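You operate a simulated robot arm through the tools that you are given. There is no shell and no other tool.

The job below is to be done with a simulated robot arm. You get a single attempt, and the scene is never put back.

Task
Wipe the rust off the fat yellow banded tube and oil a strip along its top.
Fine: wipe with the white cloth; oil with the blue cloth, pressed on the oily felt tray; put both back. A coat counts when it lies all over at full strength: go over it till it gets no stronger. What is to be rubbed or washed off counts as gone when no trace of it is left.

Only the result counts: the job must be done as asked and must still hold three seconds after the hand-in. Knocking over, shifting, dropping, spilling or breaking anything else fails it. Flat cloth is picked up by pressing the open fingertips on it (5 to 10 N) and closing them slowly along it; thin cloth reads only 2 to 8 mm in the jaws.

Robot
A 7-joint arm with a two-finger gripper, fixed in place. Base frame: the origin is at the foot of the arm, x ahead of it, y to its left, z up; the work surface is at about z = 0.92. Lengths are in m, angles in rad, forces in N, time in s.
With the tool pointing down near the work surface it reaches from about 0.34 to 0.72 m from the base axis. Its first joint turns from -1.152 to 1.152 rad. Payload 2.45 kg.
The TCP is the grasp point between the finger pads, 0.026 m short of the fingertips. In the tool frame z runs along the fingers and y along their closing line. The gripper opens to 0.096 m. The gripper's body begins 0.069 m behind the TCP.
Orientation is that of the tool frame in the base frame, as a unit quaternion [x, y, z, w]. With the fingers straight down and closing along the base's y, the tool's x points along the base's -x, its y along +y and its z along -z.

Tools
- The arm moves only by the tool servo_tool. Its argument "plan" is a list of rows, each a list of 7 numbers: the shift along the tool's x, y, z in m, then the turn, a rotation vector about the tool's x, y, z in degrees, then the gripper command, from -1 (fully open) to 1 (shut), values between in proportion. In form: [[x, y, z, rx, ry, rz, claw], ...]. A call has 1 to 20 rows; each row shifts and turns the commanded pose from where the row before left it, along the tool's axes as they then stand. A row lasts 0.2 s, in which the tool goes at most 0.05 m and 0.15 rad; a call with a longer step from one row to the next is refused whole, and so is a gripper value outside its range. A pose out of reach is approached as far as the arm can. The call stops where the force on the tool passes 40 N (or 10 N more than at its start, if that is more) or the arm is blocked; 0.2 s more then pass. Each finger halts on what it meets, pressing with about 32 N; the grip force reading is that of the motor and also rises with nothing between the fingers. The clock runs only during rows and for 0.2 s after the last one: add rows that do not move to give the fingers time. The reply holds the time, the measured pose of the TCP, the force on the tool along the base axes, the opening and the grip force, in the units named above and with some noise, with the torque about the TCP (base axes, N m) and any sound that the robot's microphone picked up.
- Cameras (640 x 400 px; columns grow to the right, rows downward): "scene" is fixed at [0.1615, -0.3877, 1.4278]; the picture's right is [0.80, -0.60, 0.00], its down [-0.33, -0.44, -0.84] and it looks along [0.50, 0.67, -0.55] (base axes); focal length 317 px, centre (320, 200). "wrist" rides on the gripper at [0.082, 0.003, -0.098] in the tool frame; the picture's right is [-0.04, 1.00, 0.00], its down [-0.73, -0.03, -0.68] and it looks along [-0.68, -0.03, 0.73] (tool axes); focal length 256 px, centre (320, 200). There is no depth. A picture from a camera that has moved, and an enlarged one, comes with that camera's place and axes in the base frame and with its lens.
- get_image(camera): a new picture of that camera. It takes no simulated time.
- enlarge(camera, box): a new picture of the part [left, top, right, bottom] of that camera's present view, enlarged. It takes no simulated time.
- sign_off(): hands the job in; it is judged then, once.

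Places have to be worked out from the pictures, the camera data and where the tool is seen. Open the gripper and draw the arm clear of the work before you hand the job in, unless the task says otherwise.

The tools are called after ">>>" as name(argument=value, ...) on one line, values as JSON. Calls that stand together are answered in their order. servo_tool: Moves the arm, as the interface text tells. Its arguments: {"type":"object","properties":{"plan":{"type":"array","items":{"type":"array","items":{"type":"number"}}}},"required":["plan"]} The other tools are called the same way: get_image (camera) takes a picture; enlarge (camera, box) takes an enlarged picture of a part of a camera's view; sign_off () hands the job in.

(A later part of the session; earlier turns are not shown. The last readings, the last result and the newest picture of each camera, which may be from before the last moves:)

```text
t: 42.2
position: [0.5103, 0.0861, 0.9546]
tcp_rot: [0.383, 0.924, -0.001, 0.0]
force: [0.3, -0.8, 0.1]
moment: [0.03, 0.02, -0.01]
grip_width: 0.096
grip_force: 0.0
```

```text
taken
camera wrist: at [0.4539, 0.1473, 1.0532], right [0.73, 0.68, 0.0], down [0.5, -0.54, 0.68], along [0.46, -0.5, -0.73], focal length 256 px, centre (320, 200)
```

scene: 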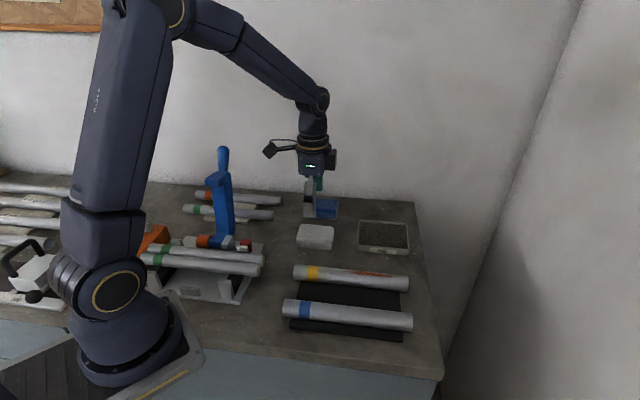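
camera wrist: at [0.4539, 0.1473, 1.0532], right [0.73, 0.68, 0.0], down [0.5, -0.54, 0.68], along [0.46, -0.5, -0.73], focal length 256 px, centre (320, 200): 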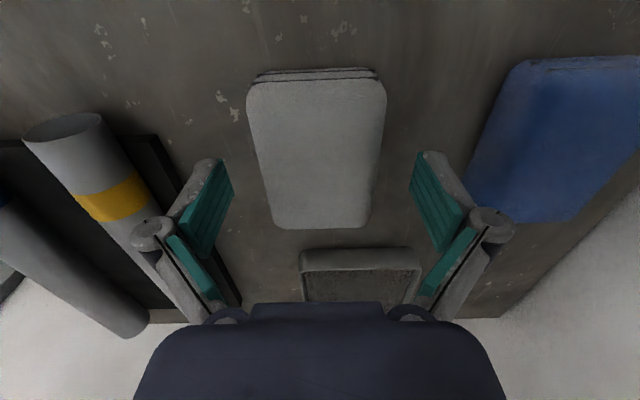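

The white cloth is back where it was. I raise the hand and go over the blue cloth, near (0.588, 0.176).

>>> servo_tool(plan=[[0, 0, -0.03, 0, 0, 0, -1], [0, 0, -0.045, 0, 0, 0, -1], [0, 0.04, -0.015, 0, 0, 0, -1], [0.005, 0.04, 0, 0, 0, 0, -1], [0.004, 0.0385, 0, 0, 0, 0, -1], [0, 0, 0, 0, 0, 0, -1]])

>>> get_image(camera="wrist")

>>> get_image(camera="scene")

```text
t: 43.6
position: [0.5872, 0.177, 1.0443]
tcp_rot: [0.383, 0.924, 0.0, 0.0]
force: [-0.1, -0.4, -0.2]
moment: [0.04, 0.02, -0.02]
grip_width: 0.0961
grip_force: 0.0
```

```text
taken
camera wrist: at [0.5312, 0.2375, 1.1436], right [0.73, 0.68, 0.0], down [0.5, -0.54, 0.68], along [0.46, -0.5, -0.73], focal length 256 px, centre (320, 200)
```

wrist: 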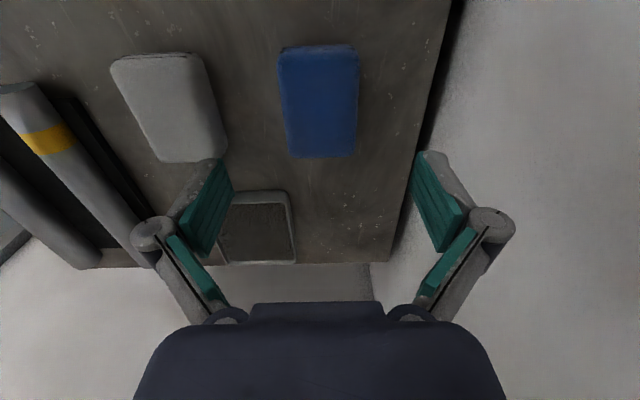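

```text
taken
```

scene: 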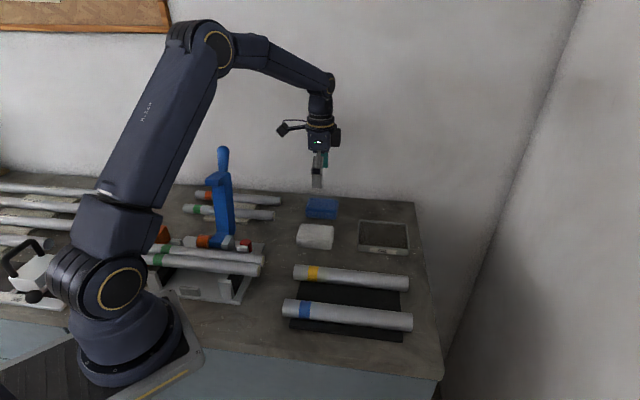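

The blue pad lies aligned with the jaws, its centre about 7 mm ahead of the TCP along the tube direction. I correct and descend partway.

>>> servo_tool(plan=[[-0.007, 0.001, 0.02, 0, 0, 0, -1], [0, 0, 0.02, 0, 0, 0, -1], [0, 0, 0.018, 0, 0, 0, -1], [0, 0, 0, 0, 0, 0, -1]])

>>> get_image(camera="wrist")

>>> enlarge(camera="scene", box=[270, 150, 370, 230])

```text
t: 44.6
position: [0.5937, 0.1738, 0.9878]
tcp_rot: [0.383, 0.924, -0.001, 0.0]
force: [0.0, 1.0, -0.2]
moment: [0.01, -0.02, -0.02]
grip_width: 0.096
grip_force: 0.2
```

```text
taken
camera wrist: at [0.5367, 0.2344, 1.0866], right [0.73, 0.68, 0.0], down [0.5, -0.54, 0.68], along [0.46, -0.5, -0.73], focal length 256 px, centre (320, 200)
```

wrist: 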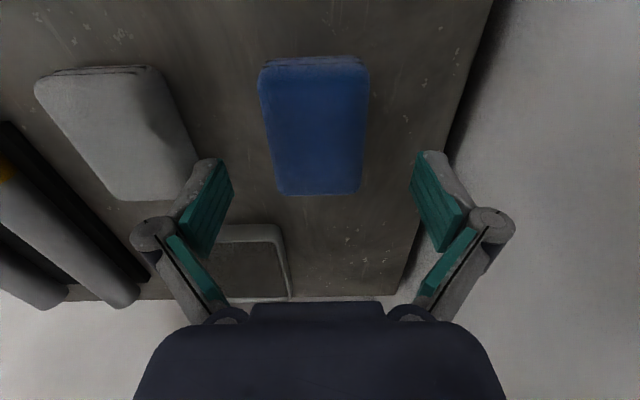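

```text
5.00 times, centred on (320, 190) of scene
camera zoom: at [0.1615, -0.3877, 1.4278], right [0.8, -0.6, 0.0], down [-0.33, -0.44, -0.84], along [0.5, 0.67, -0.55], focal length 1586 px, centre (320, 250)
```

zoom: 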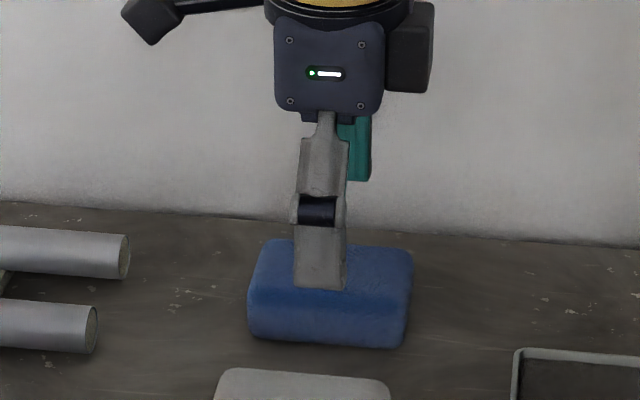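

The pad is centred within about 1 mm. I descend so the fingertips reach z ≈ 0.932 and then close slowly.

>>> servo_tool(plan=[[0, -0.0005, 0.012, 0, 0, 0, -1], [0, 0, 0.012, 0, 0, 0, -1], [0, 0, 0.005, 0, 0, 0, -1], [0, 0, 0, 0, 0, 0, -1]])

>>> get_image(camera="wrist")

>>> enlarge(camera="scene", box=[270, 160, 370, 240])

```text
t: 45.6
position: [0.5929, 0.1753, 0.9575]
tcp_rot: [0.383, 0.924, 0.0, 0.0]
force: [-1.0, 0.1, -0.3]
moment: [-0.03, 0.0, -0.01]
grip_width: 0.0961
grip_force: 0.0
```

```text
taken
camera wrist: at [0.5359, 0.2345, 1.0568], right [0.73, 0.68, 0.0], down [0.5, -0.54, 0.68], along [0.46, -0.5, -0.73], focal length 256 px, centre (320, 200)
```

wrist: 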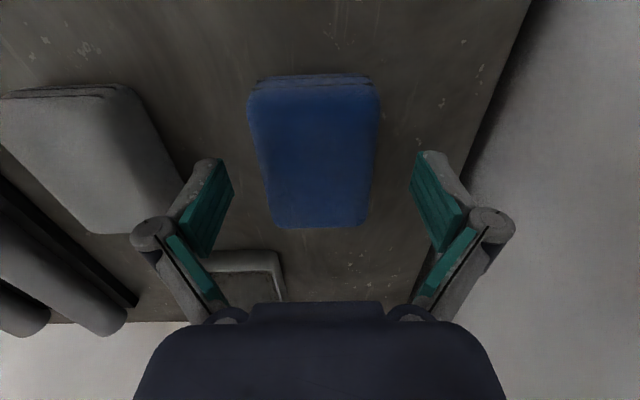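

```text
5.00 times, centred on (320, 200) of scene
camera zoom: at [0.1615, -0.3877, 1.4278], right [0.8, -0.6, 0.0], down [-0.33, -0.44, -0.84], along [0.5, 0.67, -0.55], focal length 1586 px, centre (320, 200)
```

zoom: 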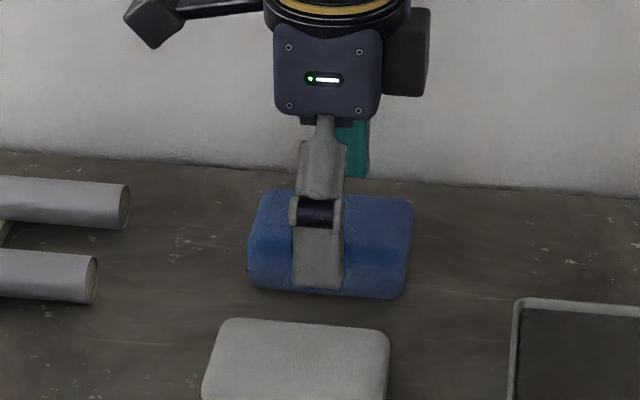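

Clear on both sides; I close slowly on the blue cloth.

>>> servo_tool(plan=[[0, 0, 0, 0, 0, 0, -0.8], [0, 0, 0, 0, 0, 0, -0.65], [0, 0, 0, 0, 0, 0, -0.5], [0, 0, 0, 0, 0, 0, -0.4], [0, 0, 0, 0, 0, 0, -0.3], [0, 0, 0, 0, 0, 0, -0.25], [0, 0, 0, 0, 0, 0, -0.2], [0, 0, 0, 0, 0, 0, -0.1], [0, 0, 0, 0, 0, 0, 0], [0, 0, 0, 0, 0, 0, 0.2]])

>>> get_image(camera="wrist")

```text
t: 47.8
position: [0.5918, 0.1735, 0.9583]
tcp_rot: [0.383, 0.924, 0.0, 0.0]
force: [-0.4, -0.7, 3.6]
moment: [0.02, 0.06, 0.01]
grip_width: 0.0591
grip_force: 31.5
```

```text
taken
camera wrist: at [0.5359, 0.2345, 1.0571], right [0.73, 0.68, 0.0], down [0.5, -0.54, 0.68], along [0.46, -0.5, -0.73], focal length 256 px, centre (320, 200)
```

wrist: 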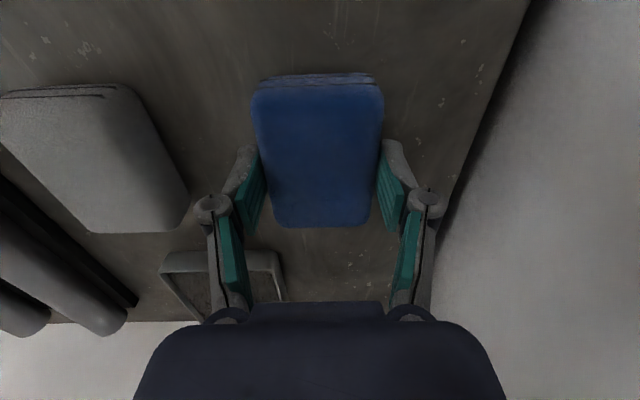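

The blue cloth is held (0.0591 m, 32 N); its home is TCP (0.5925, 0.1745, 0.958). I lift it and move to a viewpoint beside the oil tray.

>>> servo_tool(plan=[[0, 0, -0.01, 0, 0, 0, 0.2], [0, 0, -0.04, 0, 0, 0, 0.2], [0, 0, -0.04, 0, 0, 0, 0.2], [-0.028, -0.034, 0, 0, 0, 0, 0.2], [-0.029, -0.034, 0, 0, 0, 0, 0.2], [-0.029, -0.034, 0, 0, 0, 0, 0.2], [-0.029, -0.035, 0, 0, 0, 0, 0.2], [-0.029, -0.035, 0, 0, 0, 0, 0.2], [0, 0, 0, 0, 0, 0, 0.2]])

>>> get_image(camera="wrist")

>>> enlarge(camera="scene", box=[300, 190, 420, 270])

```text
t: 49.8
position: [0.5736, -0.0509, 1.0465]
tcp_rot: [0.382, 0.924, 0.0, -0.001]
force: [-0.7, -0.5, -1.1]
moment: [0.02, 0.03, -0.02]
grip_width: 0.0589
grip_force: 31.8
```

```text
taken
camera wrist: at [0.5173, 0.0104, 1.1444], right [0.73, 0.68, 0.0], down [0.5, -0.54, 0.68], along [0.46, -0.5, -0.73], focal length 256 px, centre (320, 200)
```

wrist: 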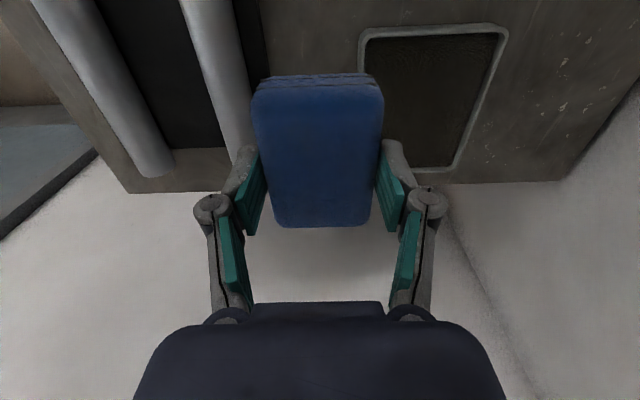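

```text
5.00 times, centred on (360, 230) of scene
camera zoom: at [0.1615, -0.3877, 1.4278], right [0.8, -0.6, 0.0], down [-0.33, -0.44, -0.84], along [0.5, 0.67, -0.55], focal length 1586 px, centre (120, 50)
```

zoom: 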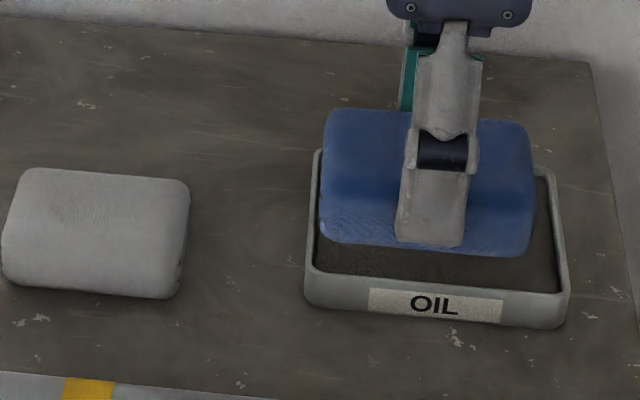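

The tray's inner felt spans about 0.114 × 0.09 m, centred near (0.642, -0.003), so the pad fits inside it. I move over its centre and lower to just above it.

>>> servo_tool(plan=[[-0.007, 0.041, 0, 0, 0, 0, 0.2], [-0.0075, 0.041, 0, 0, 0, 0, 0.2], [0, 0, 0.03, 0, 0, 0, 0.2], [0, 0, 0.02, 0, 0, 0, 0.2], [0, 0, 0, 0, 0, 0, 0.2]])

>>> get_image(camera="wrist")

>>> enlarge(camera="scene", box=[320, 190, 440, 270])

```text
t: 51.0
position: [0.6412, -0.0012, 0.9954]
tcp_rot: [0.382, 0.924, 0.0, 0.0]
force: [1.0, -0.6, 0.3]
moment: [0.0, 0.03, 0.01]
grip_width: 0.059
grip_force: 31.7
```

```text
taken
camera wrist: at [0.5841, 0.0597, 1.0941], right [0.73, 0.68, 0.0], down [0.5, -0.54, 0.68], along [0.46, -0.5, -0.73], focal length 256 px, centre (320, 200)
```

wrist: 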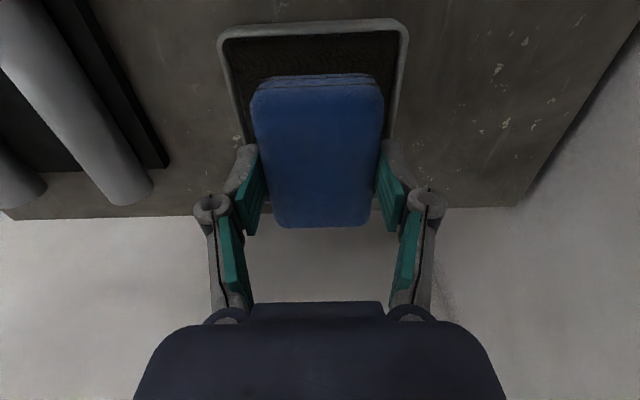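

```text
5.00 times, centred on (380, 230) of scene
camera zoom: at [0.1616, -0.3877, 1.4278], right [0.8, -0.6, 0.0], down [-0.33, -0.44, -0.84], along [0.5, 0.67, -0.55], focal length 1586 px, centre (20, 50)
```

zoom: 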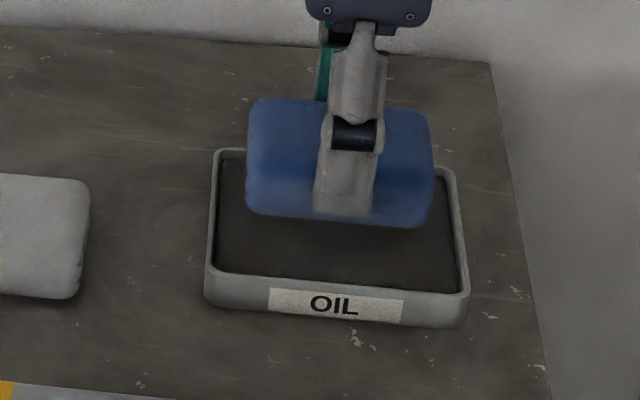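

The pad is nearly centred over the felt; I shift 2–3 mm and lower in small steps.

>>> servo_tool(plan=[[-0.003, -0.002, 0.005, 0, 0, 0, 0.2], [0, 0, 0.005, 0, 0, 0, 0.2], [0, 0, 0.004, 0, 0, 0, 0.2], [0, 0, 0, 0, 0, 0, 0.2]])

>>> enlarge(camera="scene", box=[320, 190, 440, 270])

```text
t: 52.0
position: [0.6424, -0.0066, 0.9817]
tcp_rot: [0.383, 0.924, 0.0, -0.001]
force: [-0.3, 0.0, -0.3]
moment: [0.01, 0.02, -0.01]
grip_width: 0.0585
grip_force: 31.6
```

```text
5.00 times, centred on (380, 230) of scene
camera zoom: at [0.1615, -0.3877, 1.4278], right [0.8, -0.6, 0.0], down [-0.33, -0.44, -0.84], along [0.5, 0.67, -0.55], focal length 1586 px, centre (20, 50)
```

zoom: 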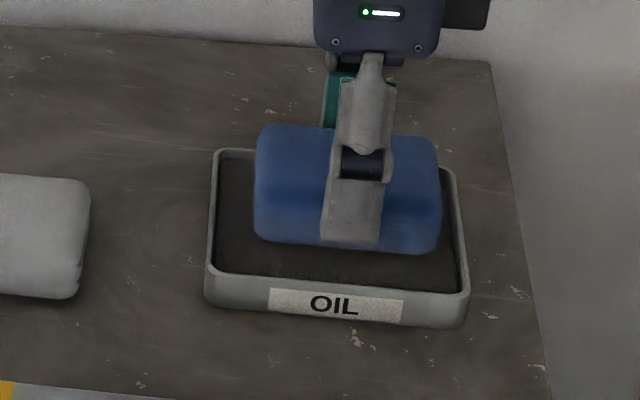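

It is nicely within the tray rim. I go on lowering 2 mm at a time.

>>> servo_tool(plan=[[0, 0, 0.003, 0, 0, 0, 0.2], [0, 0, 0.003, 0, 0, 0, 0.2], [0, 0, 0.002, 0, 0, 0, 0.2], [0, 0, 0, 0, 0, 0, 0.2]])

>>> enlarge(camera="scene", box=[320, 190, 440, 270])

```text
t: 53.0
position: [0.6415, -0.0054, 0.9788]
tcp_rot: [0.382, 0.924, 0.001, 0.001]
force: [-7.8, 0.6, 25.8]
moment: [0.05, 0.52, 0.04]
grip_width: 0.0591
grip_force: 31.9
```

```text
5.00 times, centred on (380, 230) of scene
camera zoom: at [0.1608, -0.3877, 1.4279], right [0.8, -0.6, 0.0], down [-0.33, -0.44, -0.84], along [0.5, 0.67, -0.55], focal length 1586 px, centre (20, 50)
```

zoom: 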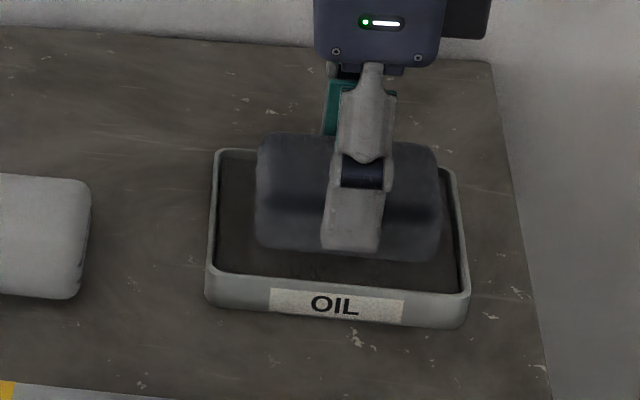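

The cloth touched the felt (26 N) and has turned dark with oil. I ease the pressure and hold a moment so it soaks evenly.

>>> servo_tool(plan=[[0, 0, -0.002, 0, 0, 0, 0.2], [0, 0, 0, 0, 0, 0, 0.2], [0, 0, 0, 0, 0, 0, 0.2]])

>>> get_image(camera="wrist")

```text
t: 53.8
position: [0.6436, -0.0062, 0.978]
tcp_rot: [0.382, 0.924, 0.001, 0.0]
force: [0.8, 2.7, 9.5]
moment: [-0.01, -0.18, 0.08]
grip_width: 0.0589
grip_force: 32.0
```

```text
taken
camera wrist: at [0.5865, 0.0542, 1.0759], right [0.73, 0.68, 0.0], down [0.5, -0.54, 0.68], along [0.46, -0.5, -0.73], focal length 256 px, centre (320, 200)
```

wrist: 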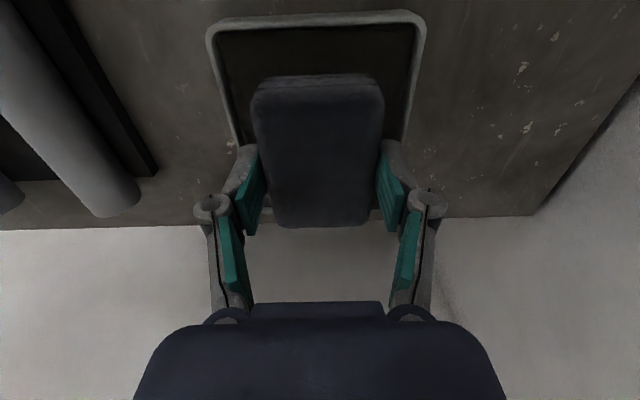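

Pressed at 9.5 N with the cloth fully dark. I hold briefly more, lift, and move over the tube's far part.

>>> servo_tool(plan=[[0, 0, 0, 0, 0, 0, 0.2], [0, 0, 0, 0, 0, 0, 0.2], [0, 0, -0.028, 0, 0, 0, 0.2], [0, 0, -0.04, 0, 0, 0, 0.2], [0, -0.038, 0, 0, 0, 0, 0.2], [0.003, -0.038, 0, 0, 0, 0, 0.2], [0.003, -0.038, 0, 0, 0, 0, 0.2], [0.003, -0.0367, 0, 0, 0, 0, 0.2], [0, 0, 0, 0, 0, 0, 0.2]])

>>> get_image(camera="wrist")

>>> get_image(camera="scene")

```text
t: 55.8
position: [0.529, -0.1066, 1.0471]
tcp_rot: [0.384, 0.923, 0.001, 0.0]
force: [0.1, 0.1, -0.5]
moment: [0.0, 0.0, 0.02]
grip_width: 0.0589
grip_force: 32.2
```

```text
taken
camera wrist: at [0.4731, -0.0464, 1.1459], right [0.73, 0.68, 0.0], down [0.5, -0.54, 0.68], along [0.46, -0.5, -0.73], focal length 256 px, centre (320, 200)
```

wrist: 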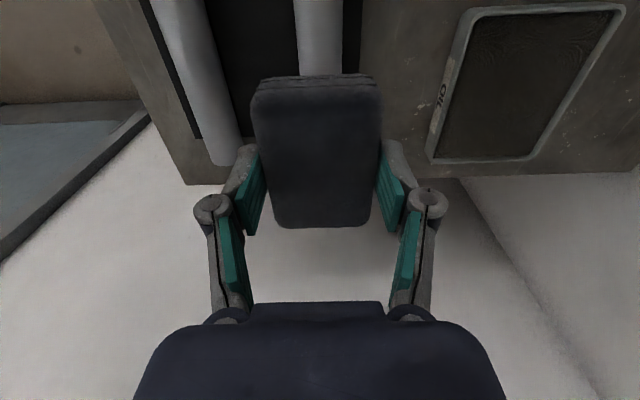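

```text
taken
```

scene: 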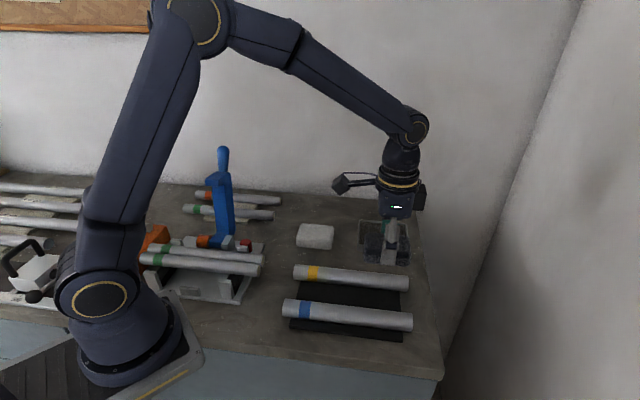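

The oily cloth is centred over the tube at u ≈ 0.449. I lower it toward contact.

>>> servo_tool(plan=[[0, 0.0005, 0.03, 0, 0, 0, 0.2], [0, 0, 0.018, 0, 0, 0, 0.2], [0, 0, 0.003, 0, 0, 0, 0.2], [0, 0, 0, 0, 0, 0, 0.2]])

```text
t: 56.8
position: [0.5287, -0.1073, 0.9937]
tcp_rot: [0.383, 0.924, 0.001, 0.0]
force: [-0.1, -0.1, -0.3]
moment: [-0.01, -0.02, 0.0]
grip_width: 0.0588
grip_force: 31.7
```

Free still at 0.994; 1 mm down with a pause.

>>> servo_tool(plan=[[0, 0, 0.001, 0, 0, 0, 0.2], [0, 0, 0, 0, 0, 0, 0.2]])

>>> servo_tool(plan=[[0, 0, 0.0005, 0, 0, 0, 0.2], [0, 0, 0, 0, 0, 0, 0.2]])

```text
t: 57.4
position: [0.5306, -0.1077, 0.9942]
tcp_rot: [0.383, 0.924, 0.0, 0.0]
force: [-0.1, -0.7, -0.5]
moment: [-0.04, 0.01, 0.02]
grip_width: 0.059
grip_force: 32.5
```

```text
t: 58.0
position: [0.5292, -0.107, 0.9928]
tcp_rot: [0.383, 0.924, 0.0, 0.0]
force: [-0.1, 0.8, -0.1]
moment: [0.02, 0.01, 0.0]
grip_width: 0.0588
grip_force: 31.9
```

Still free; I go down in half-millimetre steps.

>>> servo_tool(plan=[[0, 0, 0.0005, 0, 0, 0, 0.2], [0, 0, 0, 0, 0, 0, 0.2]])

>>> servo_tool(plan=[[0, 0, 0.0005, 0, 0, 0, 0.2], [0, 0, 0, 0, 0, 0, 0.2]])

```text
t: 58.6
position: [0.5289, -0.1062, 0.9922]
tcp_rot: [0.383, 0.924, 0.0, 0.0]
force: [-0.5, 0.5, 1.3]
moment: [-0.04, -0.05, 0.01]
grip_width: 0.059
grip_force: 32.0
```

```text
t: 59.2
position: [0.5286, -0.106, 0.9915]
tcp_rot: [0.383, 0.924, 0.0, 0.0]
force: [-0.8, 0.0, 9.4]
moment: [0.08, 0.08, 0.0]
grip_width: 0.0589
grip_force: 32.0
```

9.4 N contact. I stroke out to the far end, then begin the long stroke back toward the band.

>>> servo_tool(plan=[[-0.01, 0, 0, 0, 0, 0, 0.2], [-0.011, 0, 0, 0, 0, 0, 0.2], [0, 0, 0, 0, 0, 0, 0.2]])

>>> servo_tool(plan=[[0.012, 0, 0, 0, 0, 0, 0.2], [0.012, 0, 0, 0, 0, 0, 0.2], [0.012, 0, 0, 0, 0, 0, 0.2], [0.012, 0, 0, 0, 0, 0, 0.2], [0.012, 0, 0, 0, 0, 0, 0.2]])

>>> enlarge(camera="scene", box=[285, 240, 425, 310])

```text
t: 60.0
position: [0.5445, -0.1201, 0.9929]
tcp_rot: [0.382, 0.924, 0.0, -0.001]
force: [-3.2, 3.0, 12.4]
moment: [0.16, 0.17, -0.01]
grip_width: 0.0586
grip_force: 32.0
```

```text
t: 61.2
position: [0.5026, -0.0789, 0.9927]
tcp_rot: [0.382, 0.924, 0.0, 0.001]
force: [2.8, -4.1, 9.3]
moment: [-0.22, -0.16, 0.02]
grip_width: 0.0589
grip_force: 31.5
```

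```text
4.57 times, centred on (355, 275) of scene
camera zoom: at [0.1615, -0.3878, 1.4278], right [0.8, -0.6, 0.0], down [-0.33, -0.44, -0.84], along [0.5, 0.67, -0.55], focal length 1450 px, centre (160, -143)
```

zoom: 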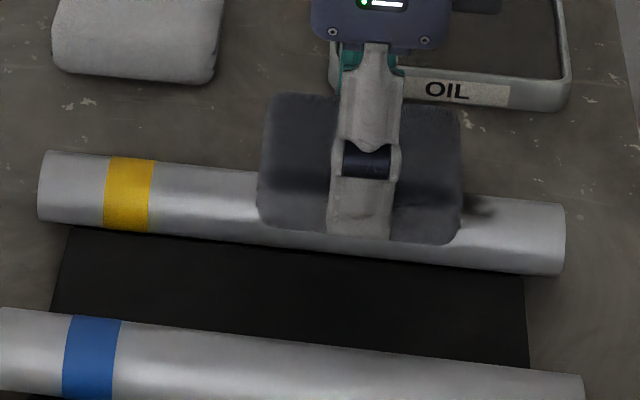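

An oily dark area appears on top of the tube right of the pad. I continue the stroke toward the band end.

>>> servo_tool(plan=[[0.012, 0, 0, 0, 0, 0, 0.2], [0.012, 0, 0, 0, 0, 0, 0.2], [0.012, 0, 0, 0, 0, 0, 0.2], [0.012, 0, 0, 0, 0, 0, 0.2], [0.012, 0, 0, 0, 0, 0, 0.2]])

>>> enlarge(camera="scene", box=[285, 240, 425, 310])

```text
t: 62.4
position: [0.4612, -0.0359, 0.9923]
tcp_rot: [0.383, 0.924, 0.002, 0.001]
force: [3.9, -6.0, 14.7]
moment: [0.08, 0.09, 0.02]
grip_width: 0.059
grip_force: 32.2
```

```text
4.57 times, centred on (355, 275) of scene
camera zoom: at [0.1614, -0.3879, 1.4278], right [0.8, -0.6, 0.0], down [-0.33, -0.44, -0.84], along [0.5, 0.67, -0.55], focal length 1450 px, centre (160, -143)
```

zoom: 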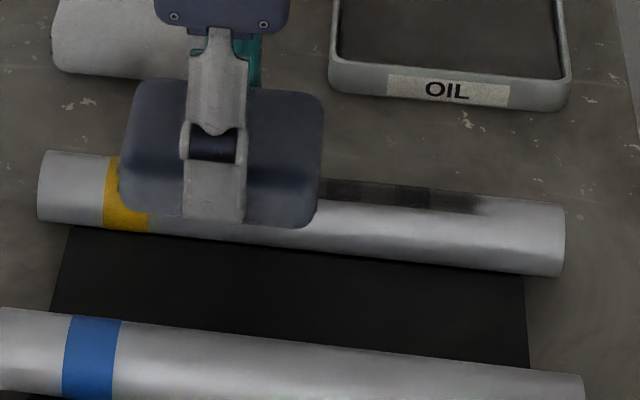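

The strip shows uneven strength and the cloth is losing its oil, so it will need re-pressing on the felt. I lift and look at the strip from the side.

>>> servo_tool(plan=[[0, 0, -0.02, 0, 0, 0, 0.2], [0, 0, -0.035, 0, 0, 0, 0.2], [0, 0.045, 0, 0, 0, 0, 0.2], [0, 0.045, 0, 0, 0, 0, 0.2], [-0.03, 0, 0, 0, 0, 0, 0.2], [-0.03, 0, 0, 0, 0, 0, 0.2], [0, 0, 0, 0, 0, 0, 0.2]])

>>> get_image(camera="wrist")

>>> enlarge(camera="wrist", box=[90, 0, 260, 160])

>>> enlarge(camera="scene", box=[285, 240, 425, 310])

```text
t: 64.0
position: [0.5664, -0.0145, 1.0475]
tcp_rot: [0.383, 0.924, 0.0, 0.0]
force: [0.1, 0.8, -0.7]
moment: [0.02, 0.02, 0.0]
grip_width: 0.059
grip_force: 32.6
```

```text
taken
camera wrist: at [0.51, 0.0463, 1.1468], right [0.73, 0.68, 0.0], down [0.5, -0.54, 0.68], along [0.46, -0.5, -0.73], focal length 256 px, centre (320, 200)
```

wrist: 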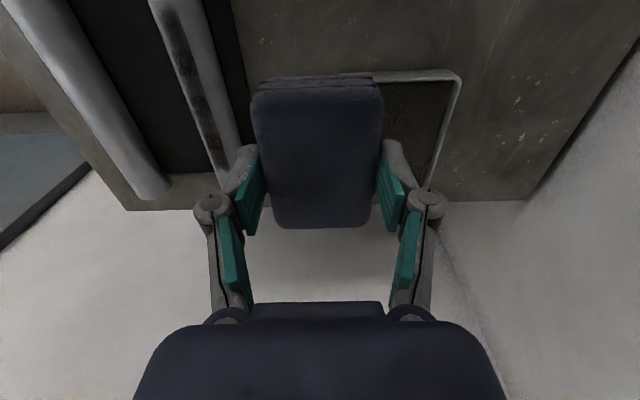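

```text
2.50 times, centred on (175, 80) of wrist
camera zoom: at [0.51, 0.0463, 1.1468], right [0.73, 0.68, 0.0], down [0.5, -0.54, 0.68], along [0.46, -0.5, -0.73], focal length 640 px, centre (682, 500)
```

zoom: 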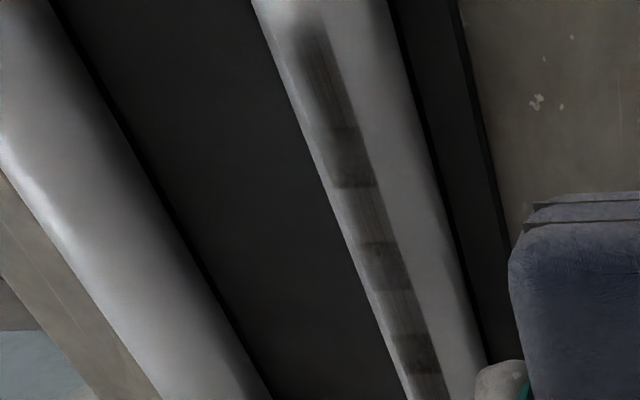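

```text
4.57 times, centred on (355, 275) of scene
camera zoom: at [0.1616, -0.3877, 1.4278], right [0.8, -0.6, 0.0], down [-0.33, -0.44, -0.84], along [0.5, 0.67, -0.55], focal length 1450 px, centre (160, -143)
```

zoom: 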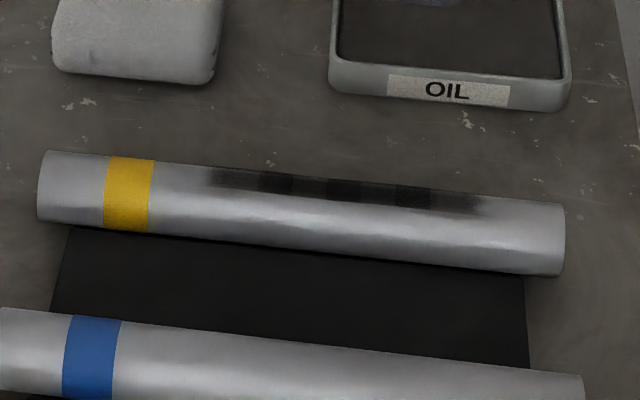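

The oil strip runs from roughly u = 0.34 to 0.466 on top, blotchy so far. I go back to the tray to re-oil the cloth.

>>> servo_tool(plan=[[-0.024, 0.03, 0, 0, 0, 0, 0.2], [-0.024, 0.03, 0, 0, 0, 0, 0.2], [0, 0, 0.03, 0, 0, 0, 0.2], [0, 0, 0.025, 0, 0, 0, 0.2], [0, 0, 0.01, 0, 0, 0, 0.2], [0, 0, 0, 0, 0, 0, 0.2]])

>>> get_image(camera="wrist")

```text
t: 65.4
position: [0.6407, -0.0042, 0.9813]
tcp_rot: [0.383, 0.924, 0.0, -0.001]
force: [-0.3, 0.4, -0.6]
moment: [-0.06, 0.0, -0.02]
grip_width: 0.0591
grip_force: 31.8
```

```text
taken
camera wrist: at [0.5856, 0.0558, 1.081], right [0.73, 0.68, 0.0], down [0.5, -0.54, 0.68], along [0.46, -0.5, -0.73], focal length 256 px, centre (320, 200)
```

wrist: 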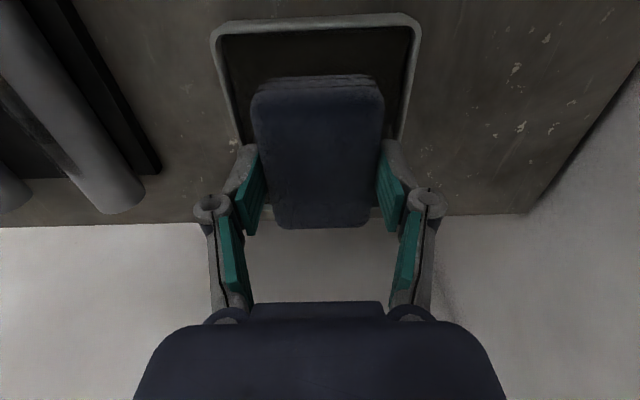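

The pad is centred in the tray again, just above the felt. I press down in small steps.

>>> servo_tool(plan=[[0, 0, 0.002, 0, 0, 0, 0.2], [0, 0, 0.001, 0, 0, 0, 0.2], [0, 0, 0, 0, 0, 0, 0.2]])

```text
t: 66.2
position: [0.6419, -0.0066, 0.9802]
tcp_rot: [0.382, 0.924, 0.0, 0.0]
force: [0.6, -0.2, -0.5]
moment: [-0.01, 0.0, 0.01]
grip_width: 0.0587
grip_force: 32.0
```

No contact yet; down by 1 mm more with a pause.

>>> servo_tool(plan=[[0, 0, 0.001, 0, 0, 0, 0.2], [0, 0, 0, 0, 0, 0, 0.2]])

```text
t: 66.8
position: [0.6409, -0.0051, 0.9772]
tcp_rot: [0.382, 0.924, 0.0, 0.0]
force: [0.8, -0.3, -0.6]
moment: [-0.04, 0.0, 0.01]
grip_width: 0.0591
grip_force: 32.0
```

Still free; another 0.7 mm.

>>> servo_tool(plan=[[0, 0, 0.0007, 0, 0, 0, 0.2], [0, 0, 0, 0, 0, 0, 0.2]])

```text
t: 67.4
position: [0.6414, -0.0064, 0.9767]
tcp_rot: [0.383, 0.924, 0.001, 0.0]
force: [-0.8, 0.2, -0.9]
moment: [0.01, 0.02, 0.0]
grip_width: 0.0587
grip_force: 31.7
```

Still no force; I continue in the same small steps.

>>> servo_tool(plan=[[0, 0, 0.0007, 0, 0, 0, 0.2], [0, 0, 0, 0, 0, 0, 0.2]])

>>> servo_tool(plan=[[0, 0, 0.0005, 0, 0, 0, 0.2], [0, 0, 0, 0, 0, 0, 0.2]])

```text
t: 68.0
position: [0.6413, -0.0063, 0.9764]
tcp_rot: [0.383, 0.924, 0.001, 0.0]
force: [-0.5, 1.1, 4.6]
moment: [0.04, 0.03, -0.01]
grip_width: 0.0586
grip_force: 32.9
```

```text
t: 68.6
position: [0.6409, -0.0063, 0.9778]
tcp_rot: [0.383, 0.924, 0.001, 0.001]
force: [-0.9, 0.3, 16.5]
moment: [0.06, 0.26, 0.01]
grip_width: 0.0589
grip_force: 31.9
```

16.5 N on the felt now. I hold a second for it to soak and look at the cloth's colour.

>>> servo_tool(plan=[[0, 0, 0, 0, 0, 0, 0.2], [0, 0, 0, 0, 0, 0, 0.2], [0, 0, 0, 0, 0, 0, 0.2], [0, 0, 0, 0, 0, 0, 0.2]])

>>> get_image(camera="wrist")

```text
t: 69.6
position: [0.6406, -0.0065, 0.9769]
tcp_rot: [0.383, 0.924, 0.001, 0.001]
force: [1.1, 0.7, 24.8]
moment: [0.03, 0.03, 0.01]
grip_width: 0.0591
grip_force: 31.7
```

```text
taken
camera wrist: at [0.5849, 0.0541, 1.0751], right [0.73, 0.68, 0.0], down [0.5, -0.54, 0.68], along [0.46, -0.5, -0.73], focal length 256 px, centre (320, 200)
```

wrist: 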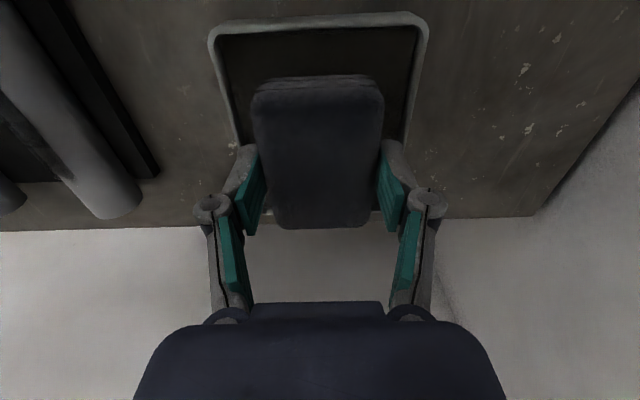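

The cloth is black with oil again. I lift it and return over the tube.

>>> servo_tool(plan=[[0, 0, -0.03, 0, 0, 0, 0.2], [0, 0, -0.04, 0, 0, 0, 0.2], [0.0024, -0.0373, 0, 0, 0, 0, 0.2], [0.0024, -0.0373, 0, 0, 0, 0, 0.2], [0.0024, -0.0373, 0, 0, 0, 0, 0.2], [0.0024, -0.0373, 0, 0, 0, 0, 0.2], [0, 0, 0.03, 0, 0, 0, 0.2], [0, 0, 0.02, 0, 0, 0, 0.2], [0, 0, 0.003, 0, 0, 0, 0.2], [0, 0, 0, 0, 0, 0, 0.2]])

```text
t: 71.8
position: [0.528, -0.1058, 0.9916]
tcp_rot: [0.383, 0.924, 0.0, 0.0]
force: [-1.1, 0.8, 5.7]
moment: [-0.12, -0.11, 0.0]
grip_width: 0.0586
grip_force: 31.8
```

Contact already at 5.7 N. I stroke slowly toward the far end, then look at how the strip looks.

>>> servo_tool(plan=[[-0.008, 0, 0.0002, 0, 0, 0, 0.2], [-0.008, 0, 0, 0, 0, 0, 0.2], [-0.008, 0, 0, 0, 0, 0, 0.2], [-0.006, 0, 0, 0, 0, 0, 0.2], [0, 0, 0, 0, 0, 0, 0.2]])

>>> enlarge(camera="scene", box=[285, 240, 425, 310])

```text
t: 73.0
position: [0.5507, -0.1266, 0.9929]
tcp_rot: [0.383, 0.924, 0.0, -0.001]
force: [-0.2, -0.5, 0.0]
moment: [-0.02, 0.02, -0.01]
grip_width: 0.0589
grip_force: 32.0
```

```text
4.57 times, centred on (355, 275) of scene
camera zoom: at [0.1615, -0.3877, 1.4278], right [0.8, -0.6, 0.0], down [-0.33, -0.44, -0.84], along [0.5, 0.67, -0.55], focal length 1450 px, centre (160, -143)
```

zoom: 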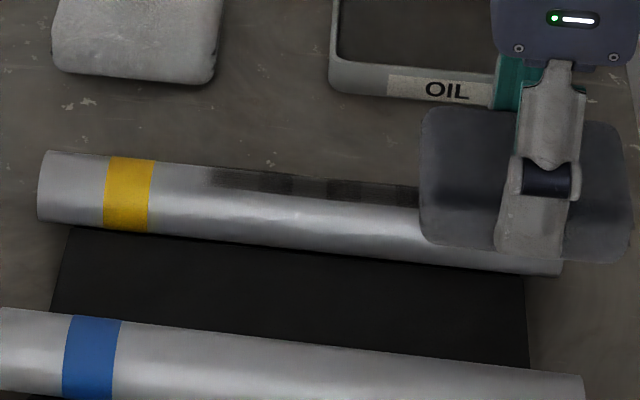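

No force at this end, so I press half a millimetre more.

>>> servo_tool(plan=[[0, 0, 0.0005, 0, 0, 0, 0.2], [0, 0, 0, 0, 0, 0, 0.2]])

```text
t: 73.6
position: [0.5512, -0.1273, 0.9925]
tcp_rot: [0.382, 0.924, 0.0, 0.0]
force: [0.0, -0.6, -0.6]
moment: [-0.01, -0.01, -0.04]
grip_width: 0.0589
grip_force: 32.2
```

Still free; another 0.6 mm.

>>> servo_tool(plan=[[0, 0, 0.0006, 0, 0, 0, 0.2], [0, 0, 0, 0, 0, 0, 0.2]])

```text
t: 74.2
position: [0.5503, -0.1275, 0.9921]
tcp_rot: [0.382, 0.924, 0.0, -0.001]
force: [0.1, -0.4, 0.2]
moment: [0.02, 0.0, -0.01]
grip_width: 0.0589
grip_force: 31.7
```

>>> servo_tool(plan=[[0, 0, 0.0004, 0, 0, 0, 0.2], [0, 0, 0, 0, 0, 0, 0.2]])

```text
t: 74.8
position: [0.5518, -0.1272, 0.9924]
tcp_rot: [0.383, 0.924, 0.001, 0.0]
force: [-0.6, 1.0, 6.8]
moment: [0.1, 0.04, 0.01]
grip_width: 0.0588
grip_force: 31.9
```

6.8 N at the far end (u ≈ 0.48). Now I make a slow stroke back along the top toward the band.

>>> servo_tool(plan=[[0.008, 0, 0, 0, 0, 0, 0.2], [0.008, 0, 0, 0, 0, 0, 0.2], [0.008, 0, 0, 0, 0, 0, 0.2], [0.008, 0, 0, 0, 0, 0, 0.2], [0.008, 0, 0, 0, 0, 0, 0.2], [0.008, 0, 0, 0, 0, 0, 0.2], [0.008, 0, 0, 0, 0, 0, 0.2], [0.008, 0, 0, 0, 0, 0, 0.2]])

>>> enlarge(camera="scene", box=[285, 240, 425, 310])

```text
t: 76.6
position: [0.5072, -0.0808, 0.9916]
tcp_rot: [0.383, 0.924, 0.0, 0.003]
force: [6.7, -9.6, 24.4]
moment: [-0.21, -0.08, 0.05]
grip_width: 0.059
grip_force: 32.1
```

```text
4.57 times, centred on (355, 275) of scene
camera zoom: at [0.1613, -0.3879, 1.4278], right [0.8, -0.6, 0.0], down [-0.33, -0.44, -0.84], along [0.5, 0.67, -0.55], focal length 1450 px, centre (160, -143)
```

zoom: 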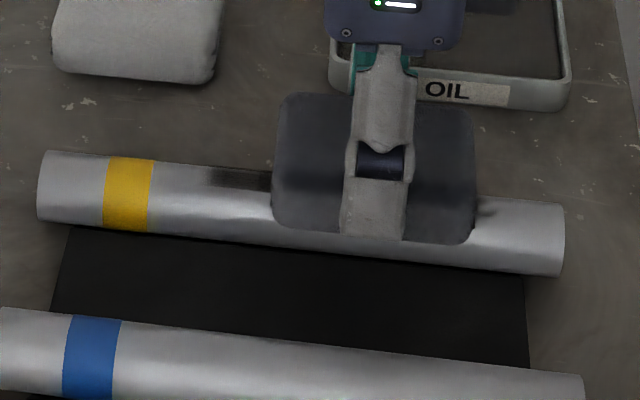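

The strip's far end stays at u ≈ 0.466, so that is its bound there. Force has risen to 24 N, so I ease slightly and continue toward the band.

>>> servo_tool(plan=[[0.008, 0, -0.0006, 0, 0, 0, 0.2], [0.008, 0, 0, 0, 0, 0, 0.2], [0.008, 0, 0, 0, 0, 0, 0.2], [0.008, 0, 0, 0, 0, 0, 0.2], [0.008, 0, 0, 0, 0, 0, 0.2], [0.008, 0, 0, 0, 0, 0, 0.2]])

>>> servo_tool(plan=[[0.008, 0, 0, 0, 0, 0, 0.2], [0.008, 0, 0, 0, 0, 0, 0.2], [0.008, 0, 0, 0, 0, 0, 0.2], [0.008, 0, 0, 0, 0, 0, 0.2], [0.008, 0, 0, 0, 0, 0, 0.2], [0.006, 0, 0, 0, 0, 0, 0.2]])

>>> enlarge(camera="scene", box=[285, 240, 425, 310])

```text
t: 78.0
position: [0.471, -0.0475, 0.991]
tcp_rot: [0.384, 0.923, -0.001, 0.0]
force: [6.9, -5.2, 18.1]
moment: [-0.23, -0.3, 0.01]
grip_width: 0.0591
grip_force: 32.1
```

```text
t: 79.4
position: [0.4377, -0.0145, 0.993]
tcp_rot: [0.383, 0.924, 0.0, -0.001]
force: [0.2, 0.2, 0.0]
moment: [-0.01, -0.02, 0.02]
grip_width: 0.0588
grip_force: 31.8
```

```text
4.57 times, centred on (355, 275) of scene
camera zoom: at [0.1615, -0.3877, 1.4278], right [0.8, -0.6, 0.0], down [-0.33, -0.44, -0.84], along [0.5, 0.67, -0.55], focal length 1450 px, centre (160, -143)
```

zoom: 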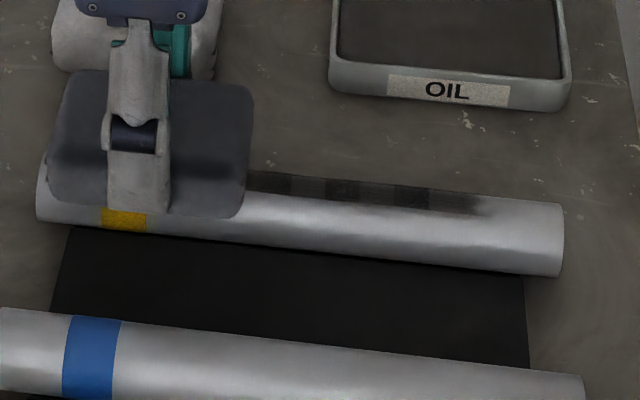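

Contact was lost near the band end. I zoom in on the strip to see its evenness.

>>> enlarge(camera="scene", box=[330, 265, 400, 300])

>>> get_image(camera="wrist")

```text
9.14 times, centred on (365, 282) of scene
camera zoom: at [0.1615, -0.3877, 1.4278], right [0.8, -0.6, 0.0], down [-0.33, -0.44, -0.84], along [0.5, 0.67, -0.55], focal length 2900 px, centre (-91, -554)
```

zoom: 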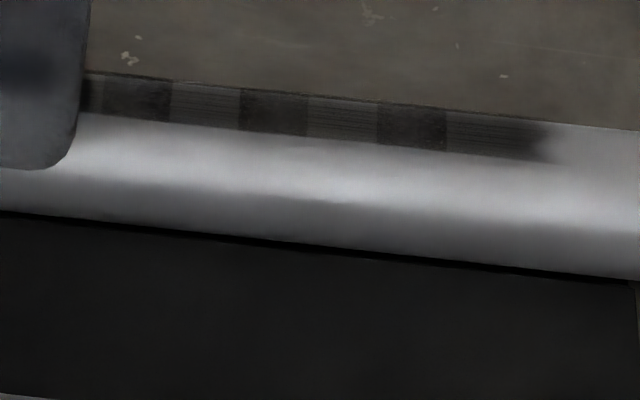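

```text
taken
camera wrist: at [0.3823, 0.0466, 1.0917], right [0.73, 0.68, 0.0], down [0.5, -0.54, 0.68], along [0.46, -0.5, -0.73], focal length 256 px, centre (320, 200)
```

wrist: 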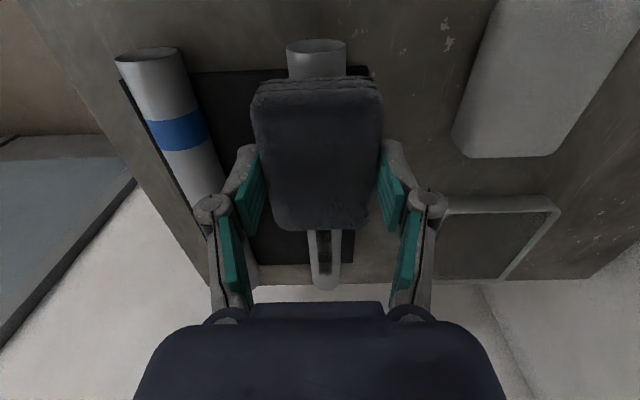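

The strip appears as a few overlapping patches, all oiled but still showing streaks. I press into contact again here and will go over it more times.

>>> servo_tool(plan=[[-0.01, 0, 0.0006, 0, 0, 0, 0.2], [0, 0, 0, 0, 0, 0, 0.2]])

```text
t: 80.0
position: [0.4458, -0.0222, 0.9928]
tcp_rot: [0.384, 0.923, 0.0, 0.0]
force: [0.6, -0.6, 0.1]
moment: [0.01, 0.03, 0.01]
grip_width: 0.059
grip_force: 31.8
```

No force yet; I lower half a millimetre more.

>>> servo_tool(plan=[[0, 0, 0.0005, 0, 0, 0, 0.2], [0, 0, 0, 0, 0, 0, 0.2]])

```text
t: 80.6
position: [0.4451, -0.0207, 0.9913]
tcp_rot: [0.382, 0.924, 0.001, 0.001]
force: [-0.4, 0.2, 8.5]
moment: [0.17, 0.09, 0.01]
grip_width: 0.0589
grip_force: 32.3
```

8.5 N now. I stroke slowly from here to the far end of the strip.

>>> servo_tool(plan=[[-0.008, 0, 0, 0, 0, 0, 0.2], [-0.008, 0, 0, 0, 0, 0, 0.2], [-0.008, 0, 0, 0, 0, 0, 0.2], [-0.008, 0, 0, 0, 0, 0, 0.2], [-0.008, 0, 0, 0, 0, 0, 0.2], [-0.008, 0, 0, 0, 0, 0, 0.2], [-0.008, 0, 0, 0, 0, 0, 0.2], [-0.008, 0, 0, 0, 0, 0, 0.2]])

>>> servo_tool(plan=[[-0.008, 0, 0, 0, 0, 0, 0.2], [-0.008, 0, 0, 0, 0, 0, 0.2], [-0.008, 0, 0, 0, 0, 0, 0.2], [-0.008, 0, 0, 0, 0, 0, 0.2], [-0.008, 0, 0, 0, 0, 0, 0.2], [-0.008, 0, 0, 0, 0, 0, 0.2], [-0.008, 0, 0, 0, 0, 0, 0.2], [-0.008, 0, 0, 0, 0, 0, 0.2]])

>>> enlarge(camera="scene", box=[315, 260, 385, 295])

```text
t: 82.4
position: [0.4905, -0.0663, 0.9904]
tcp_rot: [0.383, 0.924, 0.0, 0.0]
force: [-9.2, 8.3, 29.0]
moment: [0.2, 0.2, -0.01]
grip_width: 0.0589
grip_force: 32.2
```

```text
t: 84.2
position: [0.5364, -0.1106, 0.9907]
tcp_rot: [0.382, 0.924, -0.001, -0.001]
force: [-0.6, -0.8, 0.4]
moment: [-0.03, -0.02, 0.0]
grip_width: 0.0588
grip_force: 32.2
```

```text
9.14 times, centred on (350, 278) of scene
camera zoom: at [0.1615, -0.3877, 1.4278], right [0.8, -0.6, 0.0], down [-0.33, -0.44, -0.84], along [0.5, 0.67, -0.55], focal length 2900 px, centre (46, -509)
```

zoom: 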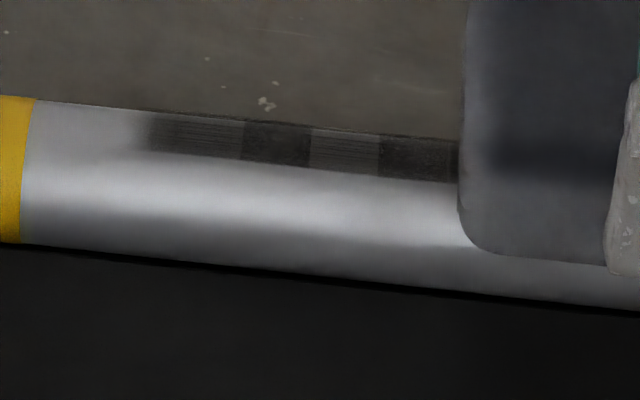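

Force varied between 29 N mid-way and none at the end; I'll keep tighter control. I lift a bit and move aside to view the whole strip.

>>> servo_tool(plan=[[0, 0, -0.02, 0, 0, 0, 0.2], [0, 0, -0.035, 0, 0, 0, 0.2], [0, 0.045, 0, 0, 0, 0, 0.2], [0, 0.045, 0, 0, 0, 0, 0.2], [0.022, 0, 0, 0, 0, 0, 0.2], [0.022, 0, 0, 0, 0, 0, 0.2], [0, 0, 0, 0, 0, 0, 0.2]])

>>> enlarge(camera="wrist", box=[90, 0, 260, 160])

>>> enlarge(camera="scene", box=[285, 240, 425, 310])

>>> enlarge(camera="scene", box=[325, 262, 395, 297])

```text
t: 85.8
position: [0.5687, -0.0188, 1.046]
tcp_rot: [0.383, 0.924, -0.001, 0.001]
force: [0.7, 0.4, -1.0]
moment: [-0.03, -0.02, -0.04]
grip_width: 0.0587
grip_force: 31.6
```

```text
2.50 times, centred on (175, 80) of wrist
camera zoom: at [0.5123, 0.0419, 1.1438], right [0.74, 0.68, 0.0], down [0.5, -0.54, 0.68], along [0.46, -0.5, -0.73], focal length 640 px, centre (682, 500)
```

zoom: 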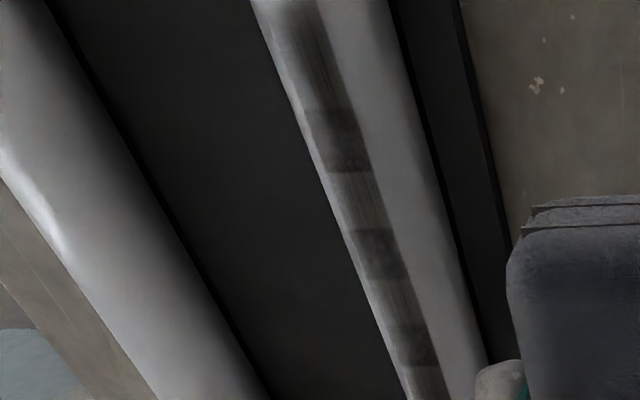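

```text
4.57 times, centred on (355, 275) of scene
camera zoom: at [0.1615, -0.3877, 1.4278], right [0.8, -0.6, 0.0], down [-0.33, -0.44, -0.84], along [0.5, 0.67, -0.55], focal length 1450 px, centre (160, -143)
```

zoom: 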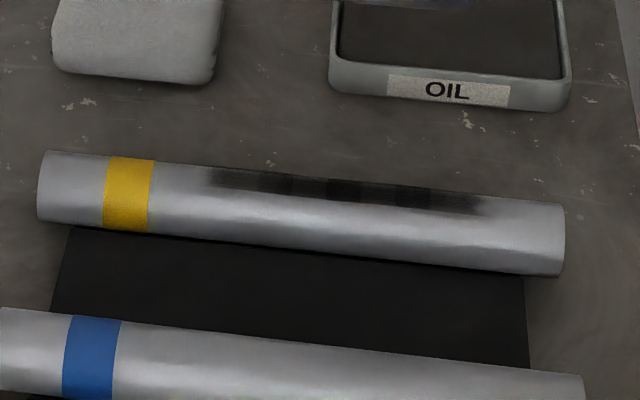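

```text
9.14 times, centred on (360, 280) of scene
camera zoom: at [0.1615, -0.3877, 1.4278], right [0.8, -0.6, 0.0], down [-0.33, -0.44, -0.84], along [0.5, 0.67, -0.55], focal length 2900 px, centre (-46, -527)
```

zoom: 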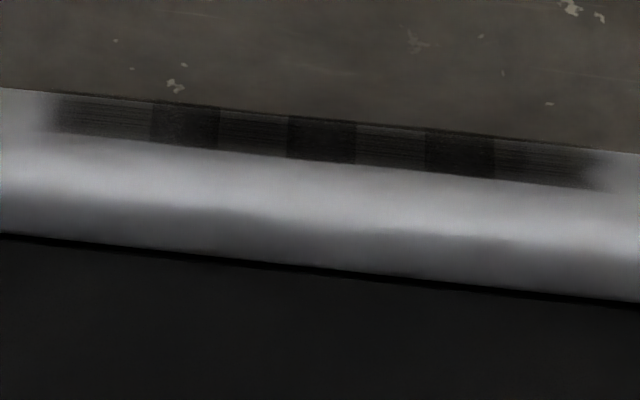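

All four patches of the strip are now oiled more evenly, but I must check it is at full strength. I re-press the cloth on the felt.

>>> servo_tool(plan=[[-0.021, 0.03, 0, 0, 0, 0, 0.2], [-0.021, 0.03, 0, 0, 0, 0, 0.2], [0, 0, 0.03, 0, 0, 0, 0.2], [0, 0, 0.03, 0, 0, 0, 0.2], [0, 0, 0.007, 0, 0, 0, 0.2], [0, 0, 0, 0, 0, 0, 0.2]])

>>> servo_tool(plan=[[0, 0, 0.001, 0, 0, 0, 0.2], [0, 0, 0, 0, 0, 0, 0.2]])

```text
t: 87.2
position: [0.6422, -0.0051, 0.9778]
tcp_rot: [0.382, 0.924, 0.001, -0.001]
force: [0.9, 0.1, -0.9]
moment: [0.01, -0.02, 0.0]
grip_width: 0.0588
grip_force: 32.1
```

```text
t: 87.8
position: [0.6423, -0.0044, 0.9775]
tcp_rot: [0.383, 0.924, 0.0, 0.0]
force: [0.3, 0.3, -0.8]
moment: [0.04, -0.01, -0.01]
grip_width: 0.0588
grip_force: 32.1
```

Above the felt, no force yet; I go down in 0.7 mm steps.

>>> servo_tool(plan=[[0, 0, 0.0008, 0, 0, 0, 0.2], [0, 0, 0, 0, 0, 0, 0.2]])

>>> servo_tool(plan=[[0, 0, 0.0007, 0, 0, 0, 0.2], [0, 0, 0, 0, 0, 0, 0.2]])

>>> servo_tool(plan=[[0, 0, 0.0006, 0, 0, 0, 0.2], [0, 0, 0, 0, 0, 0, 0.2]])

```text
t: 88.4
position: [0.6428, -0.0051, 0.9765]
tcp_rot: [0.384, 0.923, 0.0, 0.0]
force: [0.3, -0.2, 0.1]
moment: [-0.01, 0.03, 0.01]
grip_width: 0.0589
grip_force: 32.1
```

```text
t: 89.0
position: [0.6429, -0.0056, 0.9742]
tcp_rot: [0.383, 0.924, 0.0, 0.0]
force: [-0.3, 0.5, -1.2]
moment: [0.0, 0.03, -0.01]
grip_width: 0.0587
grip_force: 31.9
```

```text
t: 89.6
position: [0.6432, -0.0035, 0.9758]
tcp_rot: [0.383, 0.924, 0.0, 0.0]
force: [0.5, 0.9, 0.1]
moment: [-0.04, -0.06, 0.04]
grip_width: 0.0588
grip_force: 32.7
```

Still just free; two more small steps.

>>> servo_tool(plan=[[0, 0, 0.0006, 0, 0, 0, 0.2], [0, 0, 0, 0, 0, 0, 0.2]])

>>> servo_tool(plan=[[0, 0, 0.0004, 0, 0, 0, 0.2], [0, 0, 0, 0, 0, 0, 0.2]])

```text
t: 90.2
position: [0.6411, -0.0044, 0.9748]
tcp_rot: [0.382, 0.924, 0.0, 0.001]
force: [-0.3, 0.0, 7.9]
moment: [-0.04, 0.1, 0.02]
grip_width: 0.059
grip_force: 31.5
```

```text
t: 90.8
position: [0.6415, -0.0047, 0.9757]
tcp_rot: [0.383, 0.924, 0.001, 0.001]
force: [3.1, 0.6, 8.8]
moment: [-0.02, -0.03, -0.05]
grip_width: 0.059
grip_force: 31.7
```

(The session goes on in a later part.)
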